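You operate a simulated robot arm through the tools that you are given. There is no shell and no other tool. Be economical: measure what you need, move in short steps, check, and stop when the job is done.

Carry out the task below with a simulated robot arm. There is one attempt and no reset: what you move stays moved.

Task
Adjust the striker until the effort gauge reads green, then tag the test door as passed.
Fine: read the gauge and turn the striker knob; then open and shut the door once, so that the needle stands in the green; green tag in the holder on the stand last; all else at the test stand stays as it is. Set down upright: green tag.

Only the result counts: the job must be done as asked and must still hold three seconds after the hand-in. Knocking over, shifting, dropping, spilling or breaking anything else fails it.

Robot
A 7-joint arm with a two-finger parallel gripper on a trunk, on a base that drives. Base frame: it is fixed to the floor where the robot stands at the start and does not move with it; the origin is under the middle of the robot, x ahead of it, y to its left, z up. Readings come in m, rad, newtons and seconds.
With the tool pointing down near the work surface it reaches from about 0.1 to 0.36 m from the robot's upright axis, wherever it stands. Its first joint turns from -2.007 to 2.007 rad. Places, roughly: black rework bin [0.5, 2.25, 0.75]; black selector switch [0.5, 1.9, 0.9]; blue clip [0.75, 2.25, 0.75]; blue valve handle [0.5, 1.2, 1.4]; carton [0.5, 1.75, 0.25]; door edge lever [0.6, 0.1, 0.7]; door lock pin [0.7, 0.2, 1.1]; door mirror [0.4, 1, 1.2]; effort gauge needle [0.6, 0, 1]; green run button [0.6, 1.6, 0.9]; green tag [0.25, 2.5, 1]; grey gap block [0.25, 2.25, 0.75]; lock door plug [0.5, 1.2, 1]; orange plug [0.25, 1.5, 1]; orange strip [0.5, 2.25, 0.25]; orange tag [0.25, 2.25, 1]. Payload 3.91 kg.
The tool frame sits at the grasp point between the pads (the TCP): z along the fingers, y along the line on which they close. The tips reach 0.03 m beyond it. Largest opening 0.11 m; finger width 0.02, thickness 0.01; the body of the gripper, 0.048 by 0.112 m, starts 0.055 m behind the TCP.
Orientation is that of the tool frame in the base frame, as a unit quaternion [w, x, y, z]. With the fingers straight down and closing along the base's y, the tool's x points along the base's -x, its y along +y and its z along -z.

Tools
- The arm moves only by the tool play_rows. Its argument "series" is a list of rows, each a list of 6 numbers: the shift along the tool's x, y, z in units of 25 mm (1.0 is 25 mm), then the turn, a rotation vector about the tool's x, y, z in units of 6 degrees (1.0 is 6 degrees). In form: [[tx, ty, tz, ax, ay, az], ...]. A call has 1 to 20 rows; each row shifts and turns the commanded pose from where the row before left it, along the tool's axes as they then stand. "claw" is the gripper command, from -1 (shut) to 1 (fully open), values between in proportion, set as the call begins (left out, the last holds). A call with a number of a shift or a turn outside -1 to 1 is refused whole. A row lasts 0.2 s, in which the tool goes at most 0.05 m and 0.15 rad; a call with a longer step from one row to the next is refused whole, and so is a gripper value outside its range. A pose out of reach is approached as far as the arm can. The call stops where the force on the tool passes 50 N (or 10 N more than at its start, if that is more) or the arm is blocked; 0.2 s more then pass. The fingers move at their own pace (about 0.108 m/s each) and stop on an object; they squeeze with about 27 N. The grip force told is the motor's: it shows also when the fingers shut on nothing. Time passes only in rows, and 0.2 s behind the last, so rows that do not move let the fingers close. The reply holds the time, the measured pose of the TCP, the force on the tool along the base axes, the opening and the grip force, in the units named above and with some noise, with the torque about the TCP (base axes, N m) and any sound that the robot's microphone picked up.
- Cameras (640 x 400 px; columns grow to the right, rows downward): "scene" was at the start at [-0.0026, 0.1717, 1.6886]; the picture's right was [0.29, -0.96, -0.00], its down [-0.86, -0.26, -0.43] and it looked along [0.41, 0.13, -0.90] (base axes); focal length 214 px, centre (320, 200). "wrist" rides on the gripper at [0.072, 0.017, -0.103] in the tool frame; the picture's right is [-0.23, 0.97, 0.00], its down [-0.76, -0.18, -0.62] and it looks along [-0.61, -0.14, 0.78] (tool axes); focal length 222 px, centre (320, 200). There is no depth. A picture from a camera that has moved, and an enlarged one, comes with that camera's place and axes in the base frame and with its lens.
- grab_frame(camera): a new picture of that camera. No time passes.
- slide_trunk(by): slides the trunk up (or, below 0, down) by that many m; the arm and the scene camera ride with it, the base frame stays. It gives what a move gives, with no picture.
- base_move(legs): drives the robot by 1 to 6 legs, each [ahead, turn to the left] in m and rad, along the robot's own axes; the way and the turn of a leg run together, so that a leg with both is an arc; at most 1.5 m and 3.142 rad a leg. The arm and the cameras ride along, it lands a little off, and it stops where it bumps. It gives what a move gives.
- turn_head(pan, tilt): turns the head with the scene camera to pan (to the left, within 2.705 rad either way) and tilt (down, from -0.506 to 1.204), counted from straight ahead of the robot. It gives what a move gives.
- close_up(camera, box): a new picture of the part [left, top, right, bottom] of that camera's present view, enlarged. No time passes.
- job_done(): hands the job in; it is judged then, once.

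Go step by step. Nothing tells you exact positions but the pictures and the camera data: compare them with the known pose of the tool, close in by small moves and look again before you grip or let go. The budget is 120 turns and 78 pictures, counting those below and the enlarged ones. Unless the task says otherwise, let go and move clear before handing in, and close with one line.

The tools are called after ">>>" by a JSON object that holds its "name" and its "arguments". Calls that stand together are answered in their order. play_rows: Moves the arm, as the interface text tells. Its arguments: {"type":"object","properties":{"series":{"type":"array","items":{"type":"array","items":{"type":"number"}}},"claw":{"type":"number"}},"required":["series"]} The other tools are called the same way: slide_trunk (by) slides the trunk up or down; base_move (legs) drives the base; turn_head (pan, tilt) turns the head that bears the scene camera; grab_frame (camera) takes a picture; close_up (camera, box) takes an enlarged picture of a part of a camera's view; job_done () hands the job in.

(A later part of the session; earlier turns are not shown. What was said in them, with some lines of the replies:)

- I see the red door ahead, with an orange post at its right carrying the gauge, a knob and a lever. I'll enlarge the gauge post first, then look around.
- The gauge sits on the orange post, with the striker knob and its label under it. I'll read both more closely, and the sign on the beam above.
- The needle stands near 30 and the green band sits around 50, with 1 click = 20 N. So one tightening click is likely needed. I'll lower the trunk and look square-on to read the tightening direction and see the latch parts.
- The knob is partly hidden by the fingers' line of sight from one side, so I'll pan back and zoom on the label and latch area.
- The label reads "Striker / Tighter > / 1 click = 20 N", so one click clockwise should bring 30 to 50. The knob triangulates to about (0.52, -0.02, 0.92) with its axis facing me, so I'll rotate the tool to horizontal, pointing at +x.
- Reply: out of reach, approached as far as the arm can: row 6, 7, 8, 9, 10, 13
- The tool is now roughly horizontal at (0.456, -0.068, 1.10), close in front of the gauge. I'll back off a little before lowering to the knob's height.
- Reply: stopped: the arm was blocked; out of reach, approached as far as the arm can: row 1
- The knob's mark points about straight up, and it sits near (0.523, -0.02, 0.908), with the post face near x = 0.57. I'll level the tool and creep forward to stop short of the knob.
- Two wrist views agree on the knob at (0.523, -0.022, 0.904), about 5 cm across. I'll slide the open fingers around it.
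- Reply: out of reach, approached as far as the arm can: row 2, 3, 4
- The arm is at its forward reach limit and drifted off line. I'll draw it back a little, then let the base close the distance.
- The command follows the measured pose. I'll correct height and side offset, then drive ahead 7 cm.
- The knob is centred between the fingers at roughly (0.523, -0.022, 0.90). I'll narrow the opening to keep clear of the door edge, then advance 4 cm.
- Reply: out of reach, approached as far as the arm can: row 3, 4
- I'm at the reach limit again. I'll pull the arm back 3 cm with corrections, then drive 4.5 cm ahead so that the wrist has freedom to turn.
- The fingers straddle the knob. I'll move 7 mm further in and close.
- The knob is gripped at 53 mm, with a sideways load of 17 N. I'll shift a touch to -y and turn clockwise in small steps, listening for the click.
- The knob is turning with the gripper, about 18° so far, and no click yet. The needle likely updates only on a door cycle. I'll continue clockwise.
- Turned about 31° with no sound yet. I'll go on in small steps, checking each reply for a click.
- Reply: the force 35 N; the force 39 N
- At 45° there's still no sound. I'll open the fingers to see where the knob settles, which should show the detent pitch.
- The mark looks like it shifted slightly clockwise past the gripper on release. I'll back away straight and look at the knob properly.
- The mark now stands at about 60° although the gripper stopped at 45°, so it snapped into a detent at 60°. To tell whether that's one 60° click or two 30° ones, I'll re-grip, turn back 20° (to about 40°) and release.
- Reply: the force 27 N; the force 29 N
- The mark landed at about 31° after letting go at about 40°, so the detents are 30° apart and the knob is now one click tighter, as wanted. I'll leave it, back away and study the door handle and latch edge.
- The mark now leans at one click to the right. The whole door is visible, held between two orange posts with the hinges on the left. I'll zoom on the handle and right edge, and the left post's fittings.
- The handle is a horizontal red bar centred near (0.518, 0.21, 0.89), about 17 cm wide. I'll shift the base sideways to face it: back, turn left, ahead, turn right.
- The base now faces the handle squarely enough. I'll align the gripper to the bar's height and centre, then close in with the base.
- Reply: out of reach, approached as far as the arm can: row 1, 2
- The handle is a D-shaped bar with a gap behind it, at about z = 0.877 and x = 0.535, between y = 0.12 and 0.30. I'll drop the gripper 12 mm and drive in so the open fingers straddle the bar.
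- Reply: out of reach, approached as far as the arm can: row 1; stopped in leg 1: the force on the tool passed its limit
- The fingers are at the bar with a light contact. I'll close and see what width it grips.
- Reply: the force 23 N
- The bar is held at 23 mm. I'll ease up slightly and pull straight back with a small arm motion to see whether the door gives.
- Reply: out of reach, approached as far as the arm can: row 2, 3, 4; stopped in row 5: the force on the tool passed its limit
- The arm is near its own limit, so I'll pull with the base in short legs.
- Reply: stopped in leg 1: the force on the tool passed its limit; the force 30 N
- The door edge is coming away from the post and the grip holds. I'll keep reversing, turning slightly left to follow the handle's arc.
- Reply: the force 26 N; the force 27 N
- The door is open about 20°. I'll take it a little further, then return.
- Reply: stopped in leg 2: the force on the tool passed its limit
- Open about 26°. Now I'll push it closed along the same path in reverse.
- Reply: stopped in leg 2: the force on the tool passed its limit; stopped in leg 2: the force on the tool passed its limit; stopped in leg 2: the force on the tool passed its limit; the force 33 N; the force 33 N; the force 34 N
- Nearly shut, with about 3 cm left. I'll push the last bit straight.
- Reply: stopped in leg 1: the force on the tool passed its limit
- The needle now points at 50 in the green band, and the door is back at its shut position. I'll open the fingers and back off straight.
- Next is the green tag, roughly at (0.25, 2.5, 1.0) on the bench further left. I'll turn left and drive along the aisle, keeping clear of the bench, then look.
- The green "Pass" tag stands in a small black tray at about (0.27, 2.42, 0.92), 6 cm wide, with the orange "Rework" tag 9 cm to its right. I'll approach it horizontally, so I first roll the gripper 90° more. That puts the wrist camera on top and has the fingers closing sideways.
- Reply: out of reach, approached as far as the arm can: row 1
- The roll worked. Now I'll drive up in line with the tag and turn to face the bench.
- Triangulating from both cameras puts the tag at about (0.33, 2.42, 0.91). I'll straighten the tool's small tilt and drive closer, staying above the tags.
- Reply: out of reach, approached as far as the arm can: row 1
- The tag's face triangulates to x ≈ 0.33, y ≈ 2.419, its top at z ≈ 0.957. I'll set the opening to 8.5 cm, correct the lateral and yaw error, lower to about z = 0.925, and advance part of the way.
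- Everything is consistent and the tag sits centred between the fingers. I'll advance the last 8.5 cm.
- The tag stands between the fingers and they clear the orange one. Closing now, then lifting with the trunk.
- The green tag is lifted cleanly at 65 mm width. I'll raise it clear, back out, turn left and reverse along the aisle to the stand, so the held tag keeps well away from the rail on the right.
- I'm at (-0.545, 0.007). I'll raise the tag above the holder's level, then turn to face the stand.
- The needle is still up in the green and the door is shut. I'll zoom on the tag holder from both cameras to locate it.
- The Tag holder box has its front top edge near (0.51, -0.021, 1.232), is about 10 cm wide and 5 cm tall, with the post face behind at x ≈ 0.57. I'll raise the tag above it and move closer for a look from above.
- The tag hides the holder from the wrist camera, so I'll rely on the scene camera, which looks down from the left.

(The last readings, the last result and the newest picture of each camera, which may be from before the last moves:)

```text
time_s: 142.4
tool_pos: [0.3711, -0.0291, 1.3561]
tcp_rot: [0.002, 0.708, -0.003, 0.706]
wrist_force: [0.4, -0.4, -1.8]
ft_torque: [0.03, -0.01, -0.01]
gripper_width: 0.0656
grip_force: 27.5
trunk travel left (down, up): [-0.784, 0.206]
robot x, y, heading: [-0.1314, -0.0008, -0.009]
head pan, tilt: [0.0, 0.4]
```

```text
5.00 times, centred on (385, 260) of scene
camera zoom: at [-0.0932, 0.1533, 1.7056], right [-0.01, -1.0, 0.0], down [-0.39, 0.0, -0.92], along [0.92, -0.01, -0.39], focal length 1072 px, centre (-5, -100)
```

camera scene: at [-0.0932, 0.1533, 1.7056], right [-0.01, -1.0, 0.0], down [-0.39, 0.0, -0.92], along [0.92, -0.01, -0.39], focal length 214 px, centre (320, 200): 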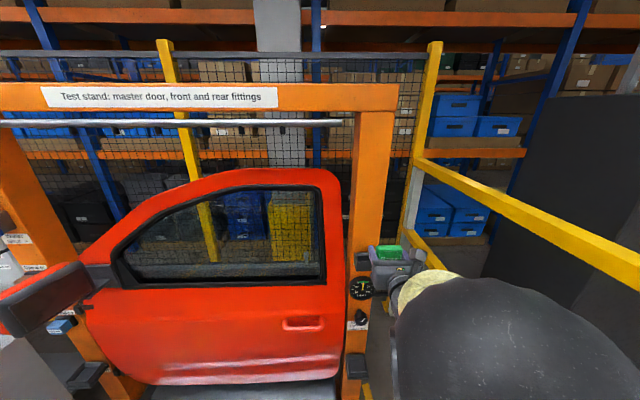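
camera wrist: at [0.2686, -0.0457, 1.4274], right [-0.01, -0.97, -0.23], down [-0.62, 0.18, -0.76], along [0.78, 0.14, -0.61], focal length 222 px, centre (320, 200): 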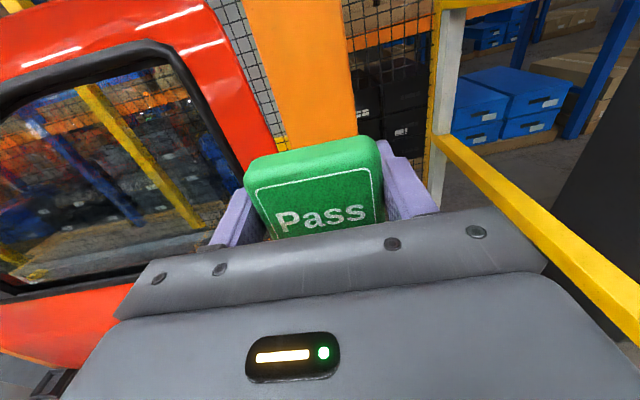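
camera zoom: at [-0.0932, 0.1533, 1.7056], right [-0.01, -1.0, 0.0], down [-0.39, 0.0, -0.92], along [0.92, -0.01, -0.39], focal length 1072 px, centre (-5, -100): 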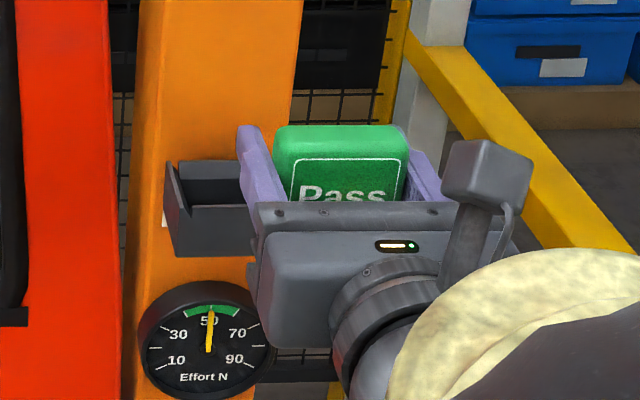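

The holder's depth still has about ±2 cm uncertainty. I'll bring the tag above it, staying clear, and look again from the scene camera at a steeper angle.

>>> {"name": "play_rows", "arguments": {"series": [[0, -0.28, 0, 0.05, 0, 0], [0, 0, 0, 0, 0, 0]]}}

>>> {"name": "base_move", "arguments": {"legs": [[0.11, 0.009]]}}

>>> {"name": "turn_head", "arguments": {"pan": -0.25, "tilt": 0.8}}

>>> {"name": "grab_frame", "arguments": {"camera": "scene"}}

```text
time_s: 143.0
tool_pos: [0.3706, -0.0214, 1.3559]
tcp_rot: [0.0, 0.708, -0.002, 0.706]
wrist_force: [-0.4, -0.2, -2.2]
ft_torque: [0.02, 0.01, -0.04]
gripper_width: 0.0656
grip_force: 27.0
trunk travel left (down, up): [-0.784, 0.206]
robot x, y, heading: [-0.128, 0.0021, -0.01]
head pan, tilt: [0.0, 0.4]
```

```text
time_s: 144.2
tool_pos: [0.4838, -0.0187, 1.3556]
tcp_rot: [-0.004, 0.708, 0.003, 0.706]
wrist_force: [1.4, 0.0, -1.3]
ft_torque: [0.01, -0.05, 0.02]
gripper_width: 0.0657
grip_force: 26.7
trunk travel left (down, up): [-0.784, 0.206]
robot x, y, heading: [-0.0165, -0.0024, 0.003]
head pan, tilt: [0.0, 0.4]
```

```text
time_s: 145.1
tool_pos: [0.4821, -0.0176, 1.3572]
tcp_rot: [-0.004, 0.708, 0.003, 0.706]
wrist_force: [0.8, 0.4, -0.5]
ft_torque: [0.01, -0.05, -0.01]
gripper_width: 0.0658
grip_force: 27.4
trunk travel left (down, up): [-0.784, 0.206]
robot x, y, heading: [-0.0166, 0.0005, 0.005]
head pan, tilt: [-0.25, 0.799]
```

```text
16 pictures are left
camera scene: at [0.0019, 0.1331, 1.6706], right [-0.25, -0.97, 0.0], down [-0.69, 0.18, -0.7], along [0.68, -0.17, -0.72], focal length 214 px, centre (320, 200)
```

scene: 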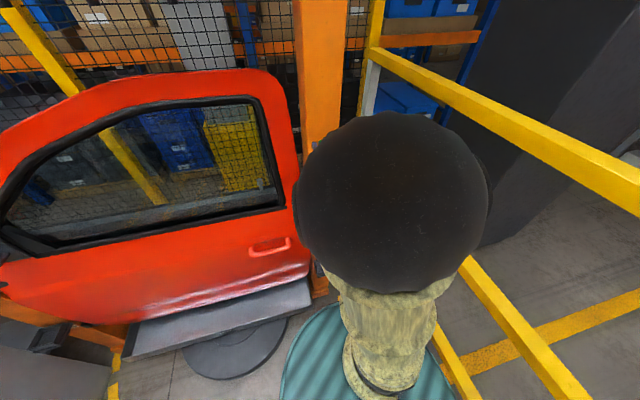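

The elbow blocks that view. Panning left moves the camera out to the side, so I'll look from there.

>>> {"name": "turn_head", "arguments": {"pan": 0.45, "tilt": 0.6}}

>>> {"name": "grab_frame", "arguments": {"camera": "scene"}}

```text
time_s: 146.1
tool_pos: [0.4825, -0.018, 1.3563]
tcp_rot: [-0.003, 0.708, 0.002, 0.706]
wrist_force: [0.1, 0.3, -1.9]
ft_torque: [-0.01, -0.03, 0.01]
gripper_width: 0.0656
grip_force: 26.4
trunk travel left (down, up): [-0.784, 0.206]
robot x, y, heading: [-0.0165, -0.0016, -0.003]
head pan, tilt: [0.45, 0.6]
```

```text
15 pictures are left
camera scene: at [0.0032, 0.1913, 1.6874], right [0.43, -0.9, 0.0], down [-0.51, -0.24, -0.82], along [0.74, 0.36, -0.57], focal length 214 px, centre (320, 200)
```

scene: 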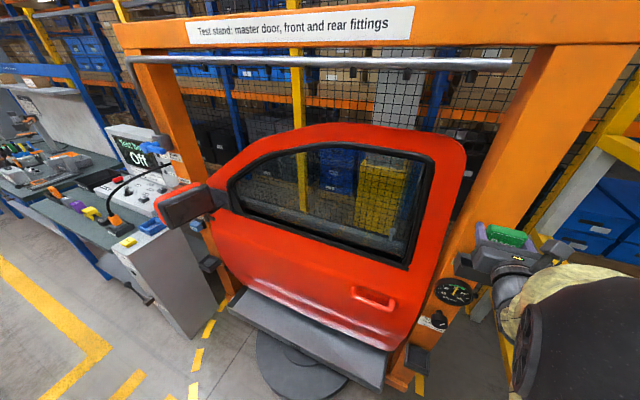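

>>> {"name": "close_up", "arguments": {"camera": "scene", "box": [430, 205, 560, 325]}}

```text
3.33 times, centred on (495, 265) of scene
camera zoom: at [0.0032, 0.1913, 1.6874], right [0.43, -0.9, 0.0], down [-0.51, -0.24, -0.82], along [0.74, 0.36, -0.57], focal length 715 px, centre (-263, -17)
```

zoom: 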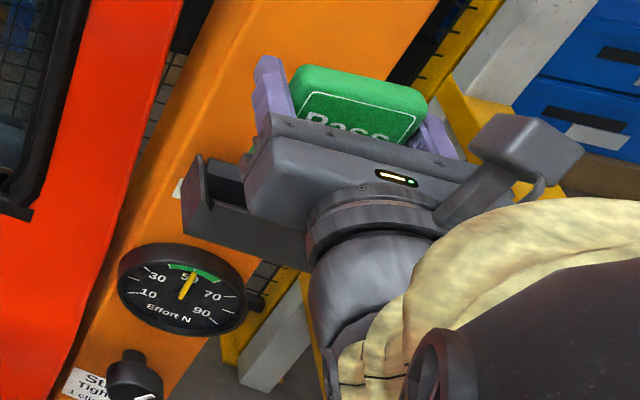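

Calibrating against the known fingertip position, the holder's inside spans about x = 0.495–0.55, centred near (0.52, -0.022), with its rim at z ≈ 1.235. I'll move the tag over that centre.

>>> {"name": "base_move", "arguments": {"legs": [[0.036, 0]]}}

>>> {"name": "play_rows", "arguments": {"series": [[0, 0.14, 0, 0, 0, 0], [0, 0, 0, 0, 0, 0]]}}

>>> {"name": "close_up", "arguments": {"camera": "scene", "box": [430, 205, 560, 325]}}

```text
time_s: 147.0
tool_pos: [0.5219, -0.0185, 1.355]
tcp_rot: [-0.004, 0.708, 0.003, 0.706]
wrist_force: [1.6, 0.2, -1.6]
ft_torque: [-0.01, -0.02, 0.02]
gripper_width: 0.0657
grip_force: 27.3
trunk travel left (down, up): [-0.784, 0.206]
robot x, y, heading: [0.0236, 0.0013, 0.001]
head pan, tilt: [0.45, 0.6]
```

```text
time_s: 147.6
tool_pos: [0.5196, -0.0215, 1.3566]
tcp_rot: [-0.003, 0.708, 0.002, 0.706]
wrist_force: [-0.5, 1.0, -0.4]
ft_torque: [0.0, 0.01, 0.02]
gripper_width: 0.0657
grip_force: 26.8
trunk travel left (down, up): [-0.784, 0.206]
robot x, y, heading: [0.0232, 0.0009, -0.001]
head pan, tilt: [0.45, 0.6]
```

```text
3.33 times, centred on (495, 265) of scene
camera zoom: at [0.0396, 0.1917, 1.6874], right [0.43, -0.9, 0.0], down [-0.51, -0.25, -0.82], along [0.74, 0.36, -0.57], focal length 715 px, centre (-263, -17)
```

zoom: 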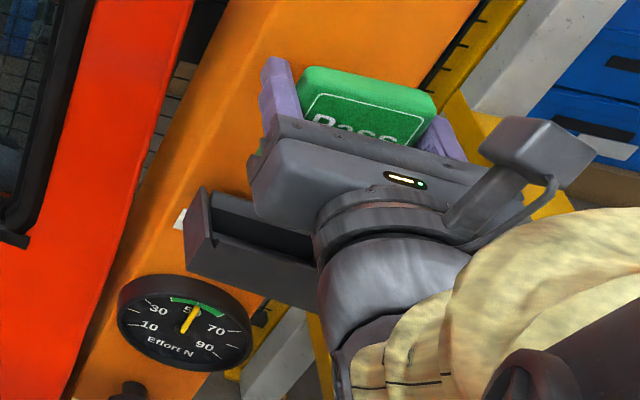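

The relative geometry looks right: the tag's lower corner shows just left of the gripper. I'll lower 3 cm to just above the rim and check the alignment directly.

>>> {"name": "slide_trunk", "arguments": {"by": -0.03}}

>>> {"name": "turn_head", "arguments": {"pan": 0.8, "tilt": 0.5}}

>>> {"name": "close_up", "arguments": {"camera": "scene", "box": [500, 200, 640, 360]}}

```text
time_s: 148.4
tool_pos: [0.5185, -0.022, 1.3267]
tcp_rot: [-0.004, 0.708, 0.003, 0.706]
wrist_force: [0.6, -0.7, -1.0]
ft_torque: [0.01, -0.02, 0.01]
gripper_width: 0.0659
grip_force: 26.4
trunk travel left (down, up): [-0.754, 0.236]
robot x, y, heading: [0.0207, 0.0008, 0.001]
head pan, tilt: [0.45, 0.6]
```

```text
time_s: 149.2
tool_pos: [0.5198, -0.021, 1.3262]
tcp_rot: [-0.005, 0.708, 0.003, 0.706]
wrist_force: [0.4, 0.7, -1.1]
ft_torque: [0.01, -0.02, -0.01]
gripper_width: 0.0656
grip_force: 26.6
trunk travel left (down, up): [-0.754, 0.236]
robot x, y, heading: [0.019, 0.0053, -0.001]
head pan, tilt: [0.799, 0.499]
```

```text
2.50 times, centred on (570, 280) of scene
camera zoom: at [0.0239, 0.2181, 1.6665], right [0.72, -0.7, 0.0], down [-0.33, -0.34, -0.88], along [0.61, 0.63, -0.48], focal length 536 px, centre (-305, 0)
```

zoom: 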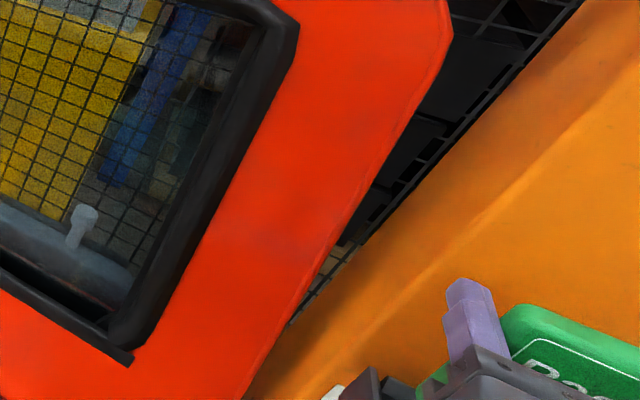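

>>> {"name": "close_up", "arguments": {"camera": "scene", "box": [560, 320, 640, 400]}}

```text
5.00 times, centred on (600, 360) of scene
camera zoom: at [0.0239, 0.2181, 1.6665], right [0.72, -0.7, 0.0], down [-0.33, -0.34, -0.88], along [0.61, 0.63, -0.48], focal length 1072 px, centre (-1080, -600)
```

zoom: 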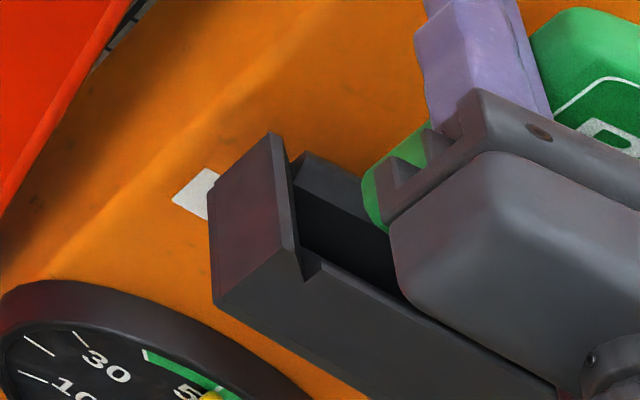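

This close view shows the tag's lower-left corner just above the holder opening, a bit nearer the back wall. I'll pull it 4 mm toward me and lower in small steps, watching the force.

>>> {"name": "play_rows", "arguments": {"series": [[0, 0, -0.16, 0, 0, 0], [0, 0, 0, 0, 0, 0]]}}

>>> {"name": "slide_trunk", "arguments": {"by": -0.025}}

>>> {"name": "close_up", "arguments": {"camera": "scene", "box": [560, 320, 640, 400]}}

```text
time_s: 149.8
tool_pos: [0.5173, -0.0198, 1.3277]
tcp_rot: [-0.004, 0.709, 0.002, 0.706]
wrist_force: [-0.4, -0.4, -0.4]
ft_torque: [0.01, 0.0, 0.0]
gripper_width: 0.0655
grip_force: 26.7
trunk travel left (down, up): [-0.754, 0.236]
robot x, y, heading: [0.0225, -0.0006, 0.001]
head pan, tilt: [0.799, 0.499]
```

```text
time_s: 150.5
tool_pos: [0.518, -0.0201, 1.3024]
tcp_rot: [-0.004, 0.708, 0.003, 0.706]
wrist_force: [2.5, -0.7, -0.1]
ft_torque: [-0.01, -0.18, 0.1]
gripper_width: 0.0654
grip_force: 27.3
trunk travel left (down, up): [-0.729, 0.261]
robot x, y, heading: [0.0223, 0.0013, -0.004]
head pan, tilt: [0.799, 0.499]
```

```text
5.00 times, centred on (600, 360) of scene
camera zoom: at [0.0242, 0.2181, 1.6414], right [0.72, -0.7, 0.0], down [-0.33, -0.34, -0.88], along [0.61, 0.63, -0.48], focal length 1072 px, centre (-1080, -600)
```

zoom: 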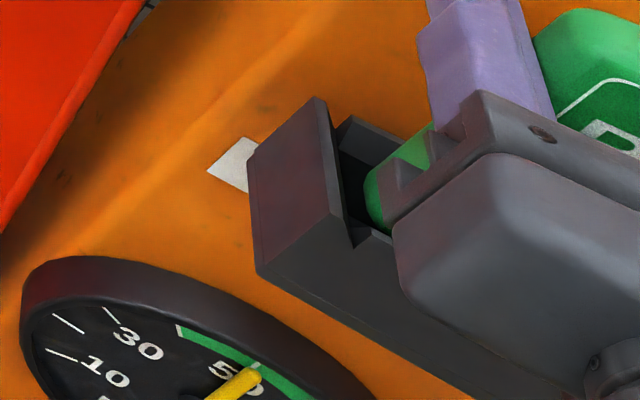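

A light +x push (2.5 N) at the tag's bottom says it's inside and brushing the front wall. I'll shift 4 mm forward and keep lowering.

>>> {"name": "play_rows", "arguments": {"series": [[0, 0, 0.17, 0, 0, 0], [0, 0, 0, 0, 0, 0]]}}

>>> {"name": "slide_trunk", "arguments": {"by": -0.012}}

```text
time_s: 151.1
tool_pos: [0.5217, -0.0231, 1.3032]
tcp_rot: [-0.005, 0.708, 0.003, 0.706]
wrist_force: [0.3, -0.6, -0.7]
ft_torque: [0.01, -0.01, 0.02]
gripper_width: 0.0654
grip_force: 27.3
trunk travel left (down, up): [-0.729, 0.261]
robot x, y, heading: [0.0204, 0.0005, -0.006]
head pan, tilt: [0.799, 0.499]
```

```text
time_s: 151.7
tool_pos: [0.5221, -0.0216, 1.2908]
tcp_rot: [-0.004, 0.709, 0.003, 0.706]
wrist_force: [0.5, -0.9, -2.3]
ft_torque: [0.01, 0.0, 0.01]
gripper_width: 0.0655
grip_force: 26.7
trunk travel left (down, up): [-0.717, 0.273]
robot x, y, heading: [0.0224, -0.003, -0.003]
head pan, tilt: [0.799, 0.499]
```

Contact is gone and it is descending freely, so I'll lower further in small steps until it seats.

>>> {"name": "play_rows", "arguments": {"series": [[-0.16, 0, 0, 0, 0, 0], [-0.16, 0, 0, 0, 0, 0], [0, 0, 0, 0, 0, 0]]}}

>>> {"name": "play_rows", "arguments": {"series": [[-0.12, 0, 0, 0, 0, 0], [-0.12, 0, 0, 0, 0, 0], [0, 0, 0, 0, 0, 0]]}}

```text
time_s: 152.5
tool_pos: [0.5232, -0.0218, 1.2837]
tcp_rot: [-0.004, 0.708, 0.004, 0.706]
wrist_force: [0.2, -0.5, -1.0]
ft_torque: [0.0, 0.0, 0.01]
gripper_width: 0.0655
grip_force: 27.0
trunk travel left (down, up): [-0.717, 0.273]
robot x, y, heading: [0.0234, 0.0005, -0.007]
head pan, tilt: [0.799, 0.499]
```

```text
time_s: 153.3
tool_pos: [0.5248, -0.0201, 1.2792]
tcp_rot: [-0.005, 0.709, 0.003, 0.705]
wrist_force: [-0.3, 0.1, -1.7]
ft_torque: [-0.03, 0.01, 0.01]
gripper_width: 0.0655
grip_force: 27.1
out of reach, approached as far as the arm can: row 1
trunk travel left (down, up): [-0.717, 0.273]
robot x, y, heading: [0.0173, -0.0024, -0.001]
head pan, tilt: [0.799, 0.499]
```

>>> {"name": "slide_trunk", "arguments": {"by": -0.006}}

>>> {"name": "slide_trunk", "arguments": {"by": -0.005}}

```text
time_s: 153.8
tool_pos: [0.5259, -0.0212, 1.2763]
tcp_rot: [-0.005, 0.706, 0.004, 0.708]
wrist_force: [-3.0, 1.4, 28.3]
ft_torque: [-0.13, 0.67, -0.45]
gripper_width: 0.065
grip_force: 26.7
trunk travel left (down, up): [-0.711, 0.279]
robot x, y, heading: [0.0213, 0.0003, -0.003]
head pan, tilt: [0.799, 0.499]
```

```text
time_s: 154.4
tool_pos: [0.5248, -0.0209, 1.2695]
tcp_rot: [-0.004, 0.707, 0.003, 0.707]
wrist_force: [0.2, -1.8, 24.1]
ft_torque: [-0.09, 0.11, -0.02]
gripper_width: 0.0653
grip_force: 27.2
trunk travel left (down, up): [-0.706, 0.284]
robot x, y, heading: [0.0186, 0.0019, 0.0]
head pan, tilt: [0.799, 0.499]
```

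Seating contact: about 25 N upward at z ≈ 1.27, close to the expected floor height. I'll check the picture before letting go.

>>> {"name": "close_up", "arguments": {"camera": "scene", "box": [560, 300, 640, 380]}}

>>> {"name": "grab_frame", "arguments": {"camera": "wrist"}}

```text
5.00 times, centred on (600, 340) of scene
camera zoom: at [0.0215, 0.218, 1.6186], right [0.72, -0.7, 0.0], down [-0.33, -0.34, -0.88], along [0.61, 0.63, -0.48], focal length 1072 px, centre (-1080, -500)
```

zoom: 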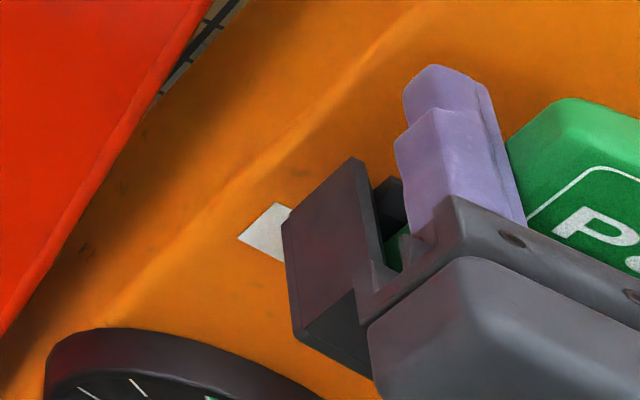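

```text
8 pictures are left
camera wrist: at [0.4214, -0.0396, 1.341], right [0.01, -0.97, -0.23], down [-0.63, 0.17, -0.76], along [0.78, 0.15, -0.61], focal length 222 px, centre (320, 200)
```

wrist: 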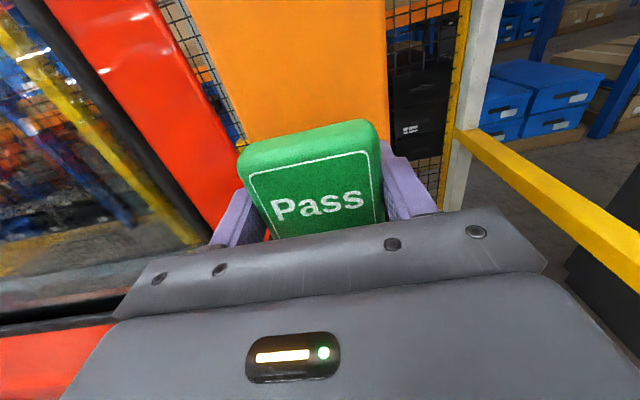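

The tag slid up about 8 mm in the fingers as it bottomed out, standing inside the holder's walls. I'll relieve the pressure slightly, then open just a little.

>>> {"name": "slide_trunk", "arguments": {"by": 0.003}}

>>> {"name": "play_rows", "arguments": {"series": [[0, 0, 0, 0, 0, 0], [0, 0, 0, 0, 0, 0], [0, 0, 0, 0, 0, 0]], "claw": 0.36}}

>>> {"name": "grab_frame", "arguments": {"camera": "wrist"}}

```text
time_s: 154.9
tool_pos: [0.5237, -0.022, 1.269]
tcp_rot: [-0.004, 0.71, 0.003, 0.704]
wrist_force: [-1.7, -1.6, 4.8]
ft_torque: [-0.08, 0.03, -0.03]
gripper_width: 0.0653
grip_force: 26.6
trunk travel left (down, up): [-0.709, 0.281]
robot x, y, heading: [0.024, 0.0004, 0.001]
head pan, tilt: [0.799, 0.499]
```

```text
time_s: 155.7
tool_pos: [0.5249, -0.0207, 1.2705]
tcp_rot: [-0.005, 0.709, 0.003, 0.705]
wrist_force: [0.6, 0.1, 0.4]
ft_torque: [-0.01, -0.01, -0.01]
gripper_width: 0.075
grip_force: 0.0
trunk travel left (down, up): [-0.709, 0.281]
robot x, y, heading: [0.0219, -0.0009, -0.003]
head pan, tilt: [0.799, 0.499]
```

```text
7 pictures are left
camera wrist: at [0.4232, -0.0393, 1.3429], right [0.01, -0.97, -0.23], down [-0.63, 0.17, -0.76], along [0.78, 0.15, -0.61], focal length 222 px, centre (320, 200)
```

wrist: 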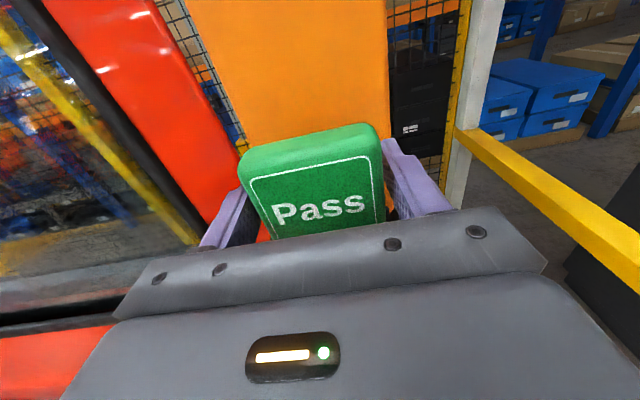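

The tag stands on its own after release. I'll withdraw straight back and check the final state.

>>> {"name": "base_move", "arguments": {"legs": [[-0.15, 0]]}}

>>> {"name": "grab_frame", "arguments": {"camera": "wrist"}}

>>> {"name": "base_move", "arguments": {"legs": [[-0.3, 0]]}}

>>> {"name": "turn_head", "arguments": {"pan": 0.0, "tilt": 0.4}}

>>> {"name": "close_up", "arguments": {"camera": "scene", "box": [300, 140, 400, 280]}}

```text
time_s: 157.1
tool_pos: [0.3733, -0.0207, 1.2718]
tcp_rot: [-0.003, 0.708, 0.002, 0.706]
wrist_force: [0.5, -0.8, 0.9]
ft_torque: [0.0, 0.0, 0.01]
gripper_width: 0.0748
grip_force: 0.0
trunk travel left (down, up): [-0.709, 0.281]
robot x, y, heading: [-0.1313, -0.0013, -0.007]
head pan, tilt: [0.799, 0.499]
```

```text
6 pictures are left
camera wrist: at [0.2711, -0.0396, 1.3435], right [0.01, -0.97, -0.23], down [-0.63, 0.17, -0.76], along [0.78, 0.15, -0.61], focal length 222 px, centre (320, 200)
```

wrist: 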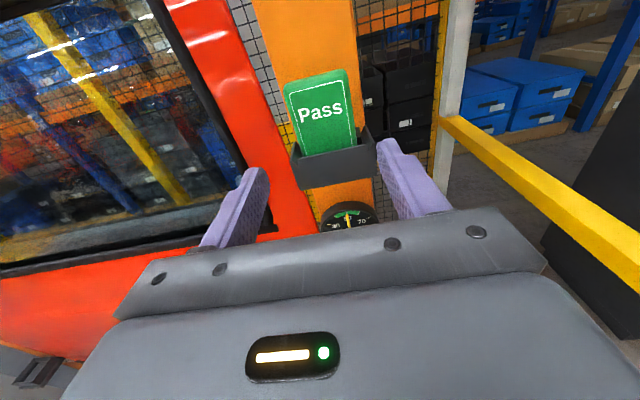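

```text
time_s: 159.1
tool_pos: [0.0793, -0.0203, 1.2713]
tcp_rot: [-0.005, 0.708, 0.003, 0.706]
wrist_force: [0.1, -0.1, 0.4]
ft_torque: [0.04, 0.0, 0.01]
gripper_width: 0.0749
grip_force: 0.1
trunk travel left (down, up): [-0.709, 0.281]
robot x, y, heading: [-0.4284, 0.0009, -0.003]
head pan, tilt: [0.799, 0.499]
```

```text
time_s: 160.2
tool_pos: [0.0795, -0.0193, 1.2702]
tcp_rot: [-0.005, 0.709, 0.003, 0.705]
wrist_force: [-0.9, 1.0, 0.4]
ft_torque: [0.01, 0.03, 0.01]
gripper_width: 0.0746
grip_force: 0.1
trunk travel left (down, up): [-0.709, 0.281]
robot x, y, heading: [-0.4244, 0.0013, -0.002]
head pan, tilt: [0.0, 0.4]
```

```text
2.86 times, centred on (350, 210) of scene
camera zoom: at [-0.3936, 0.1538, 1.6306], right [0.0, -1.0, 0.0], down [-0.39, 0.0, -0.92], along [0.92, 0.0, -0.39], focal length 613 px, centre (234, 171)
```

zoom: 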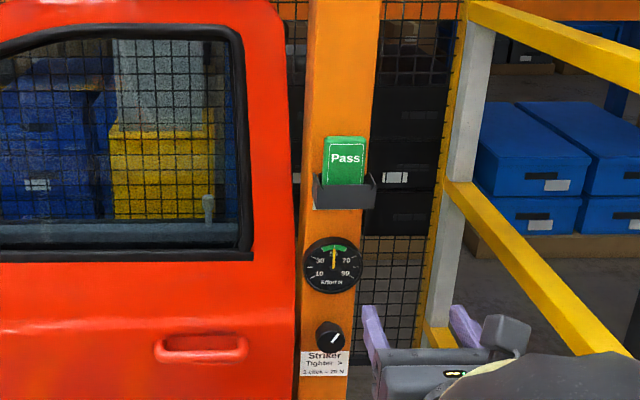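

The Pass tag stands upright in the holder, the needle is at 50 in the green, the door is shut and the gripper is well clear. I'll hand the job in.

>>> {"name": "job_done", "arguments": {}}

```text
The job is handed in.
```

I turned the striker one click tighter and opened and shut the door once; the gauge now reads 50 N, in the green. The green Pass tag stands upright in the Tag holder on the stand.
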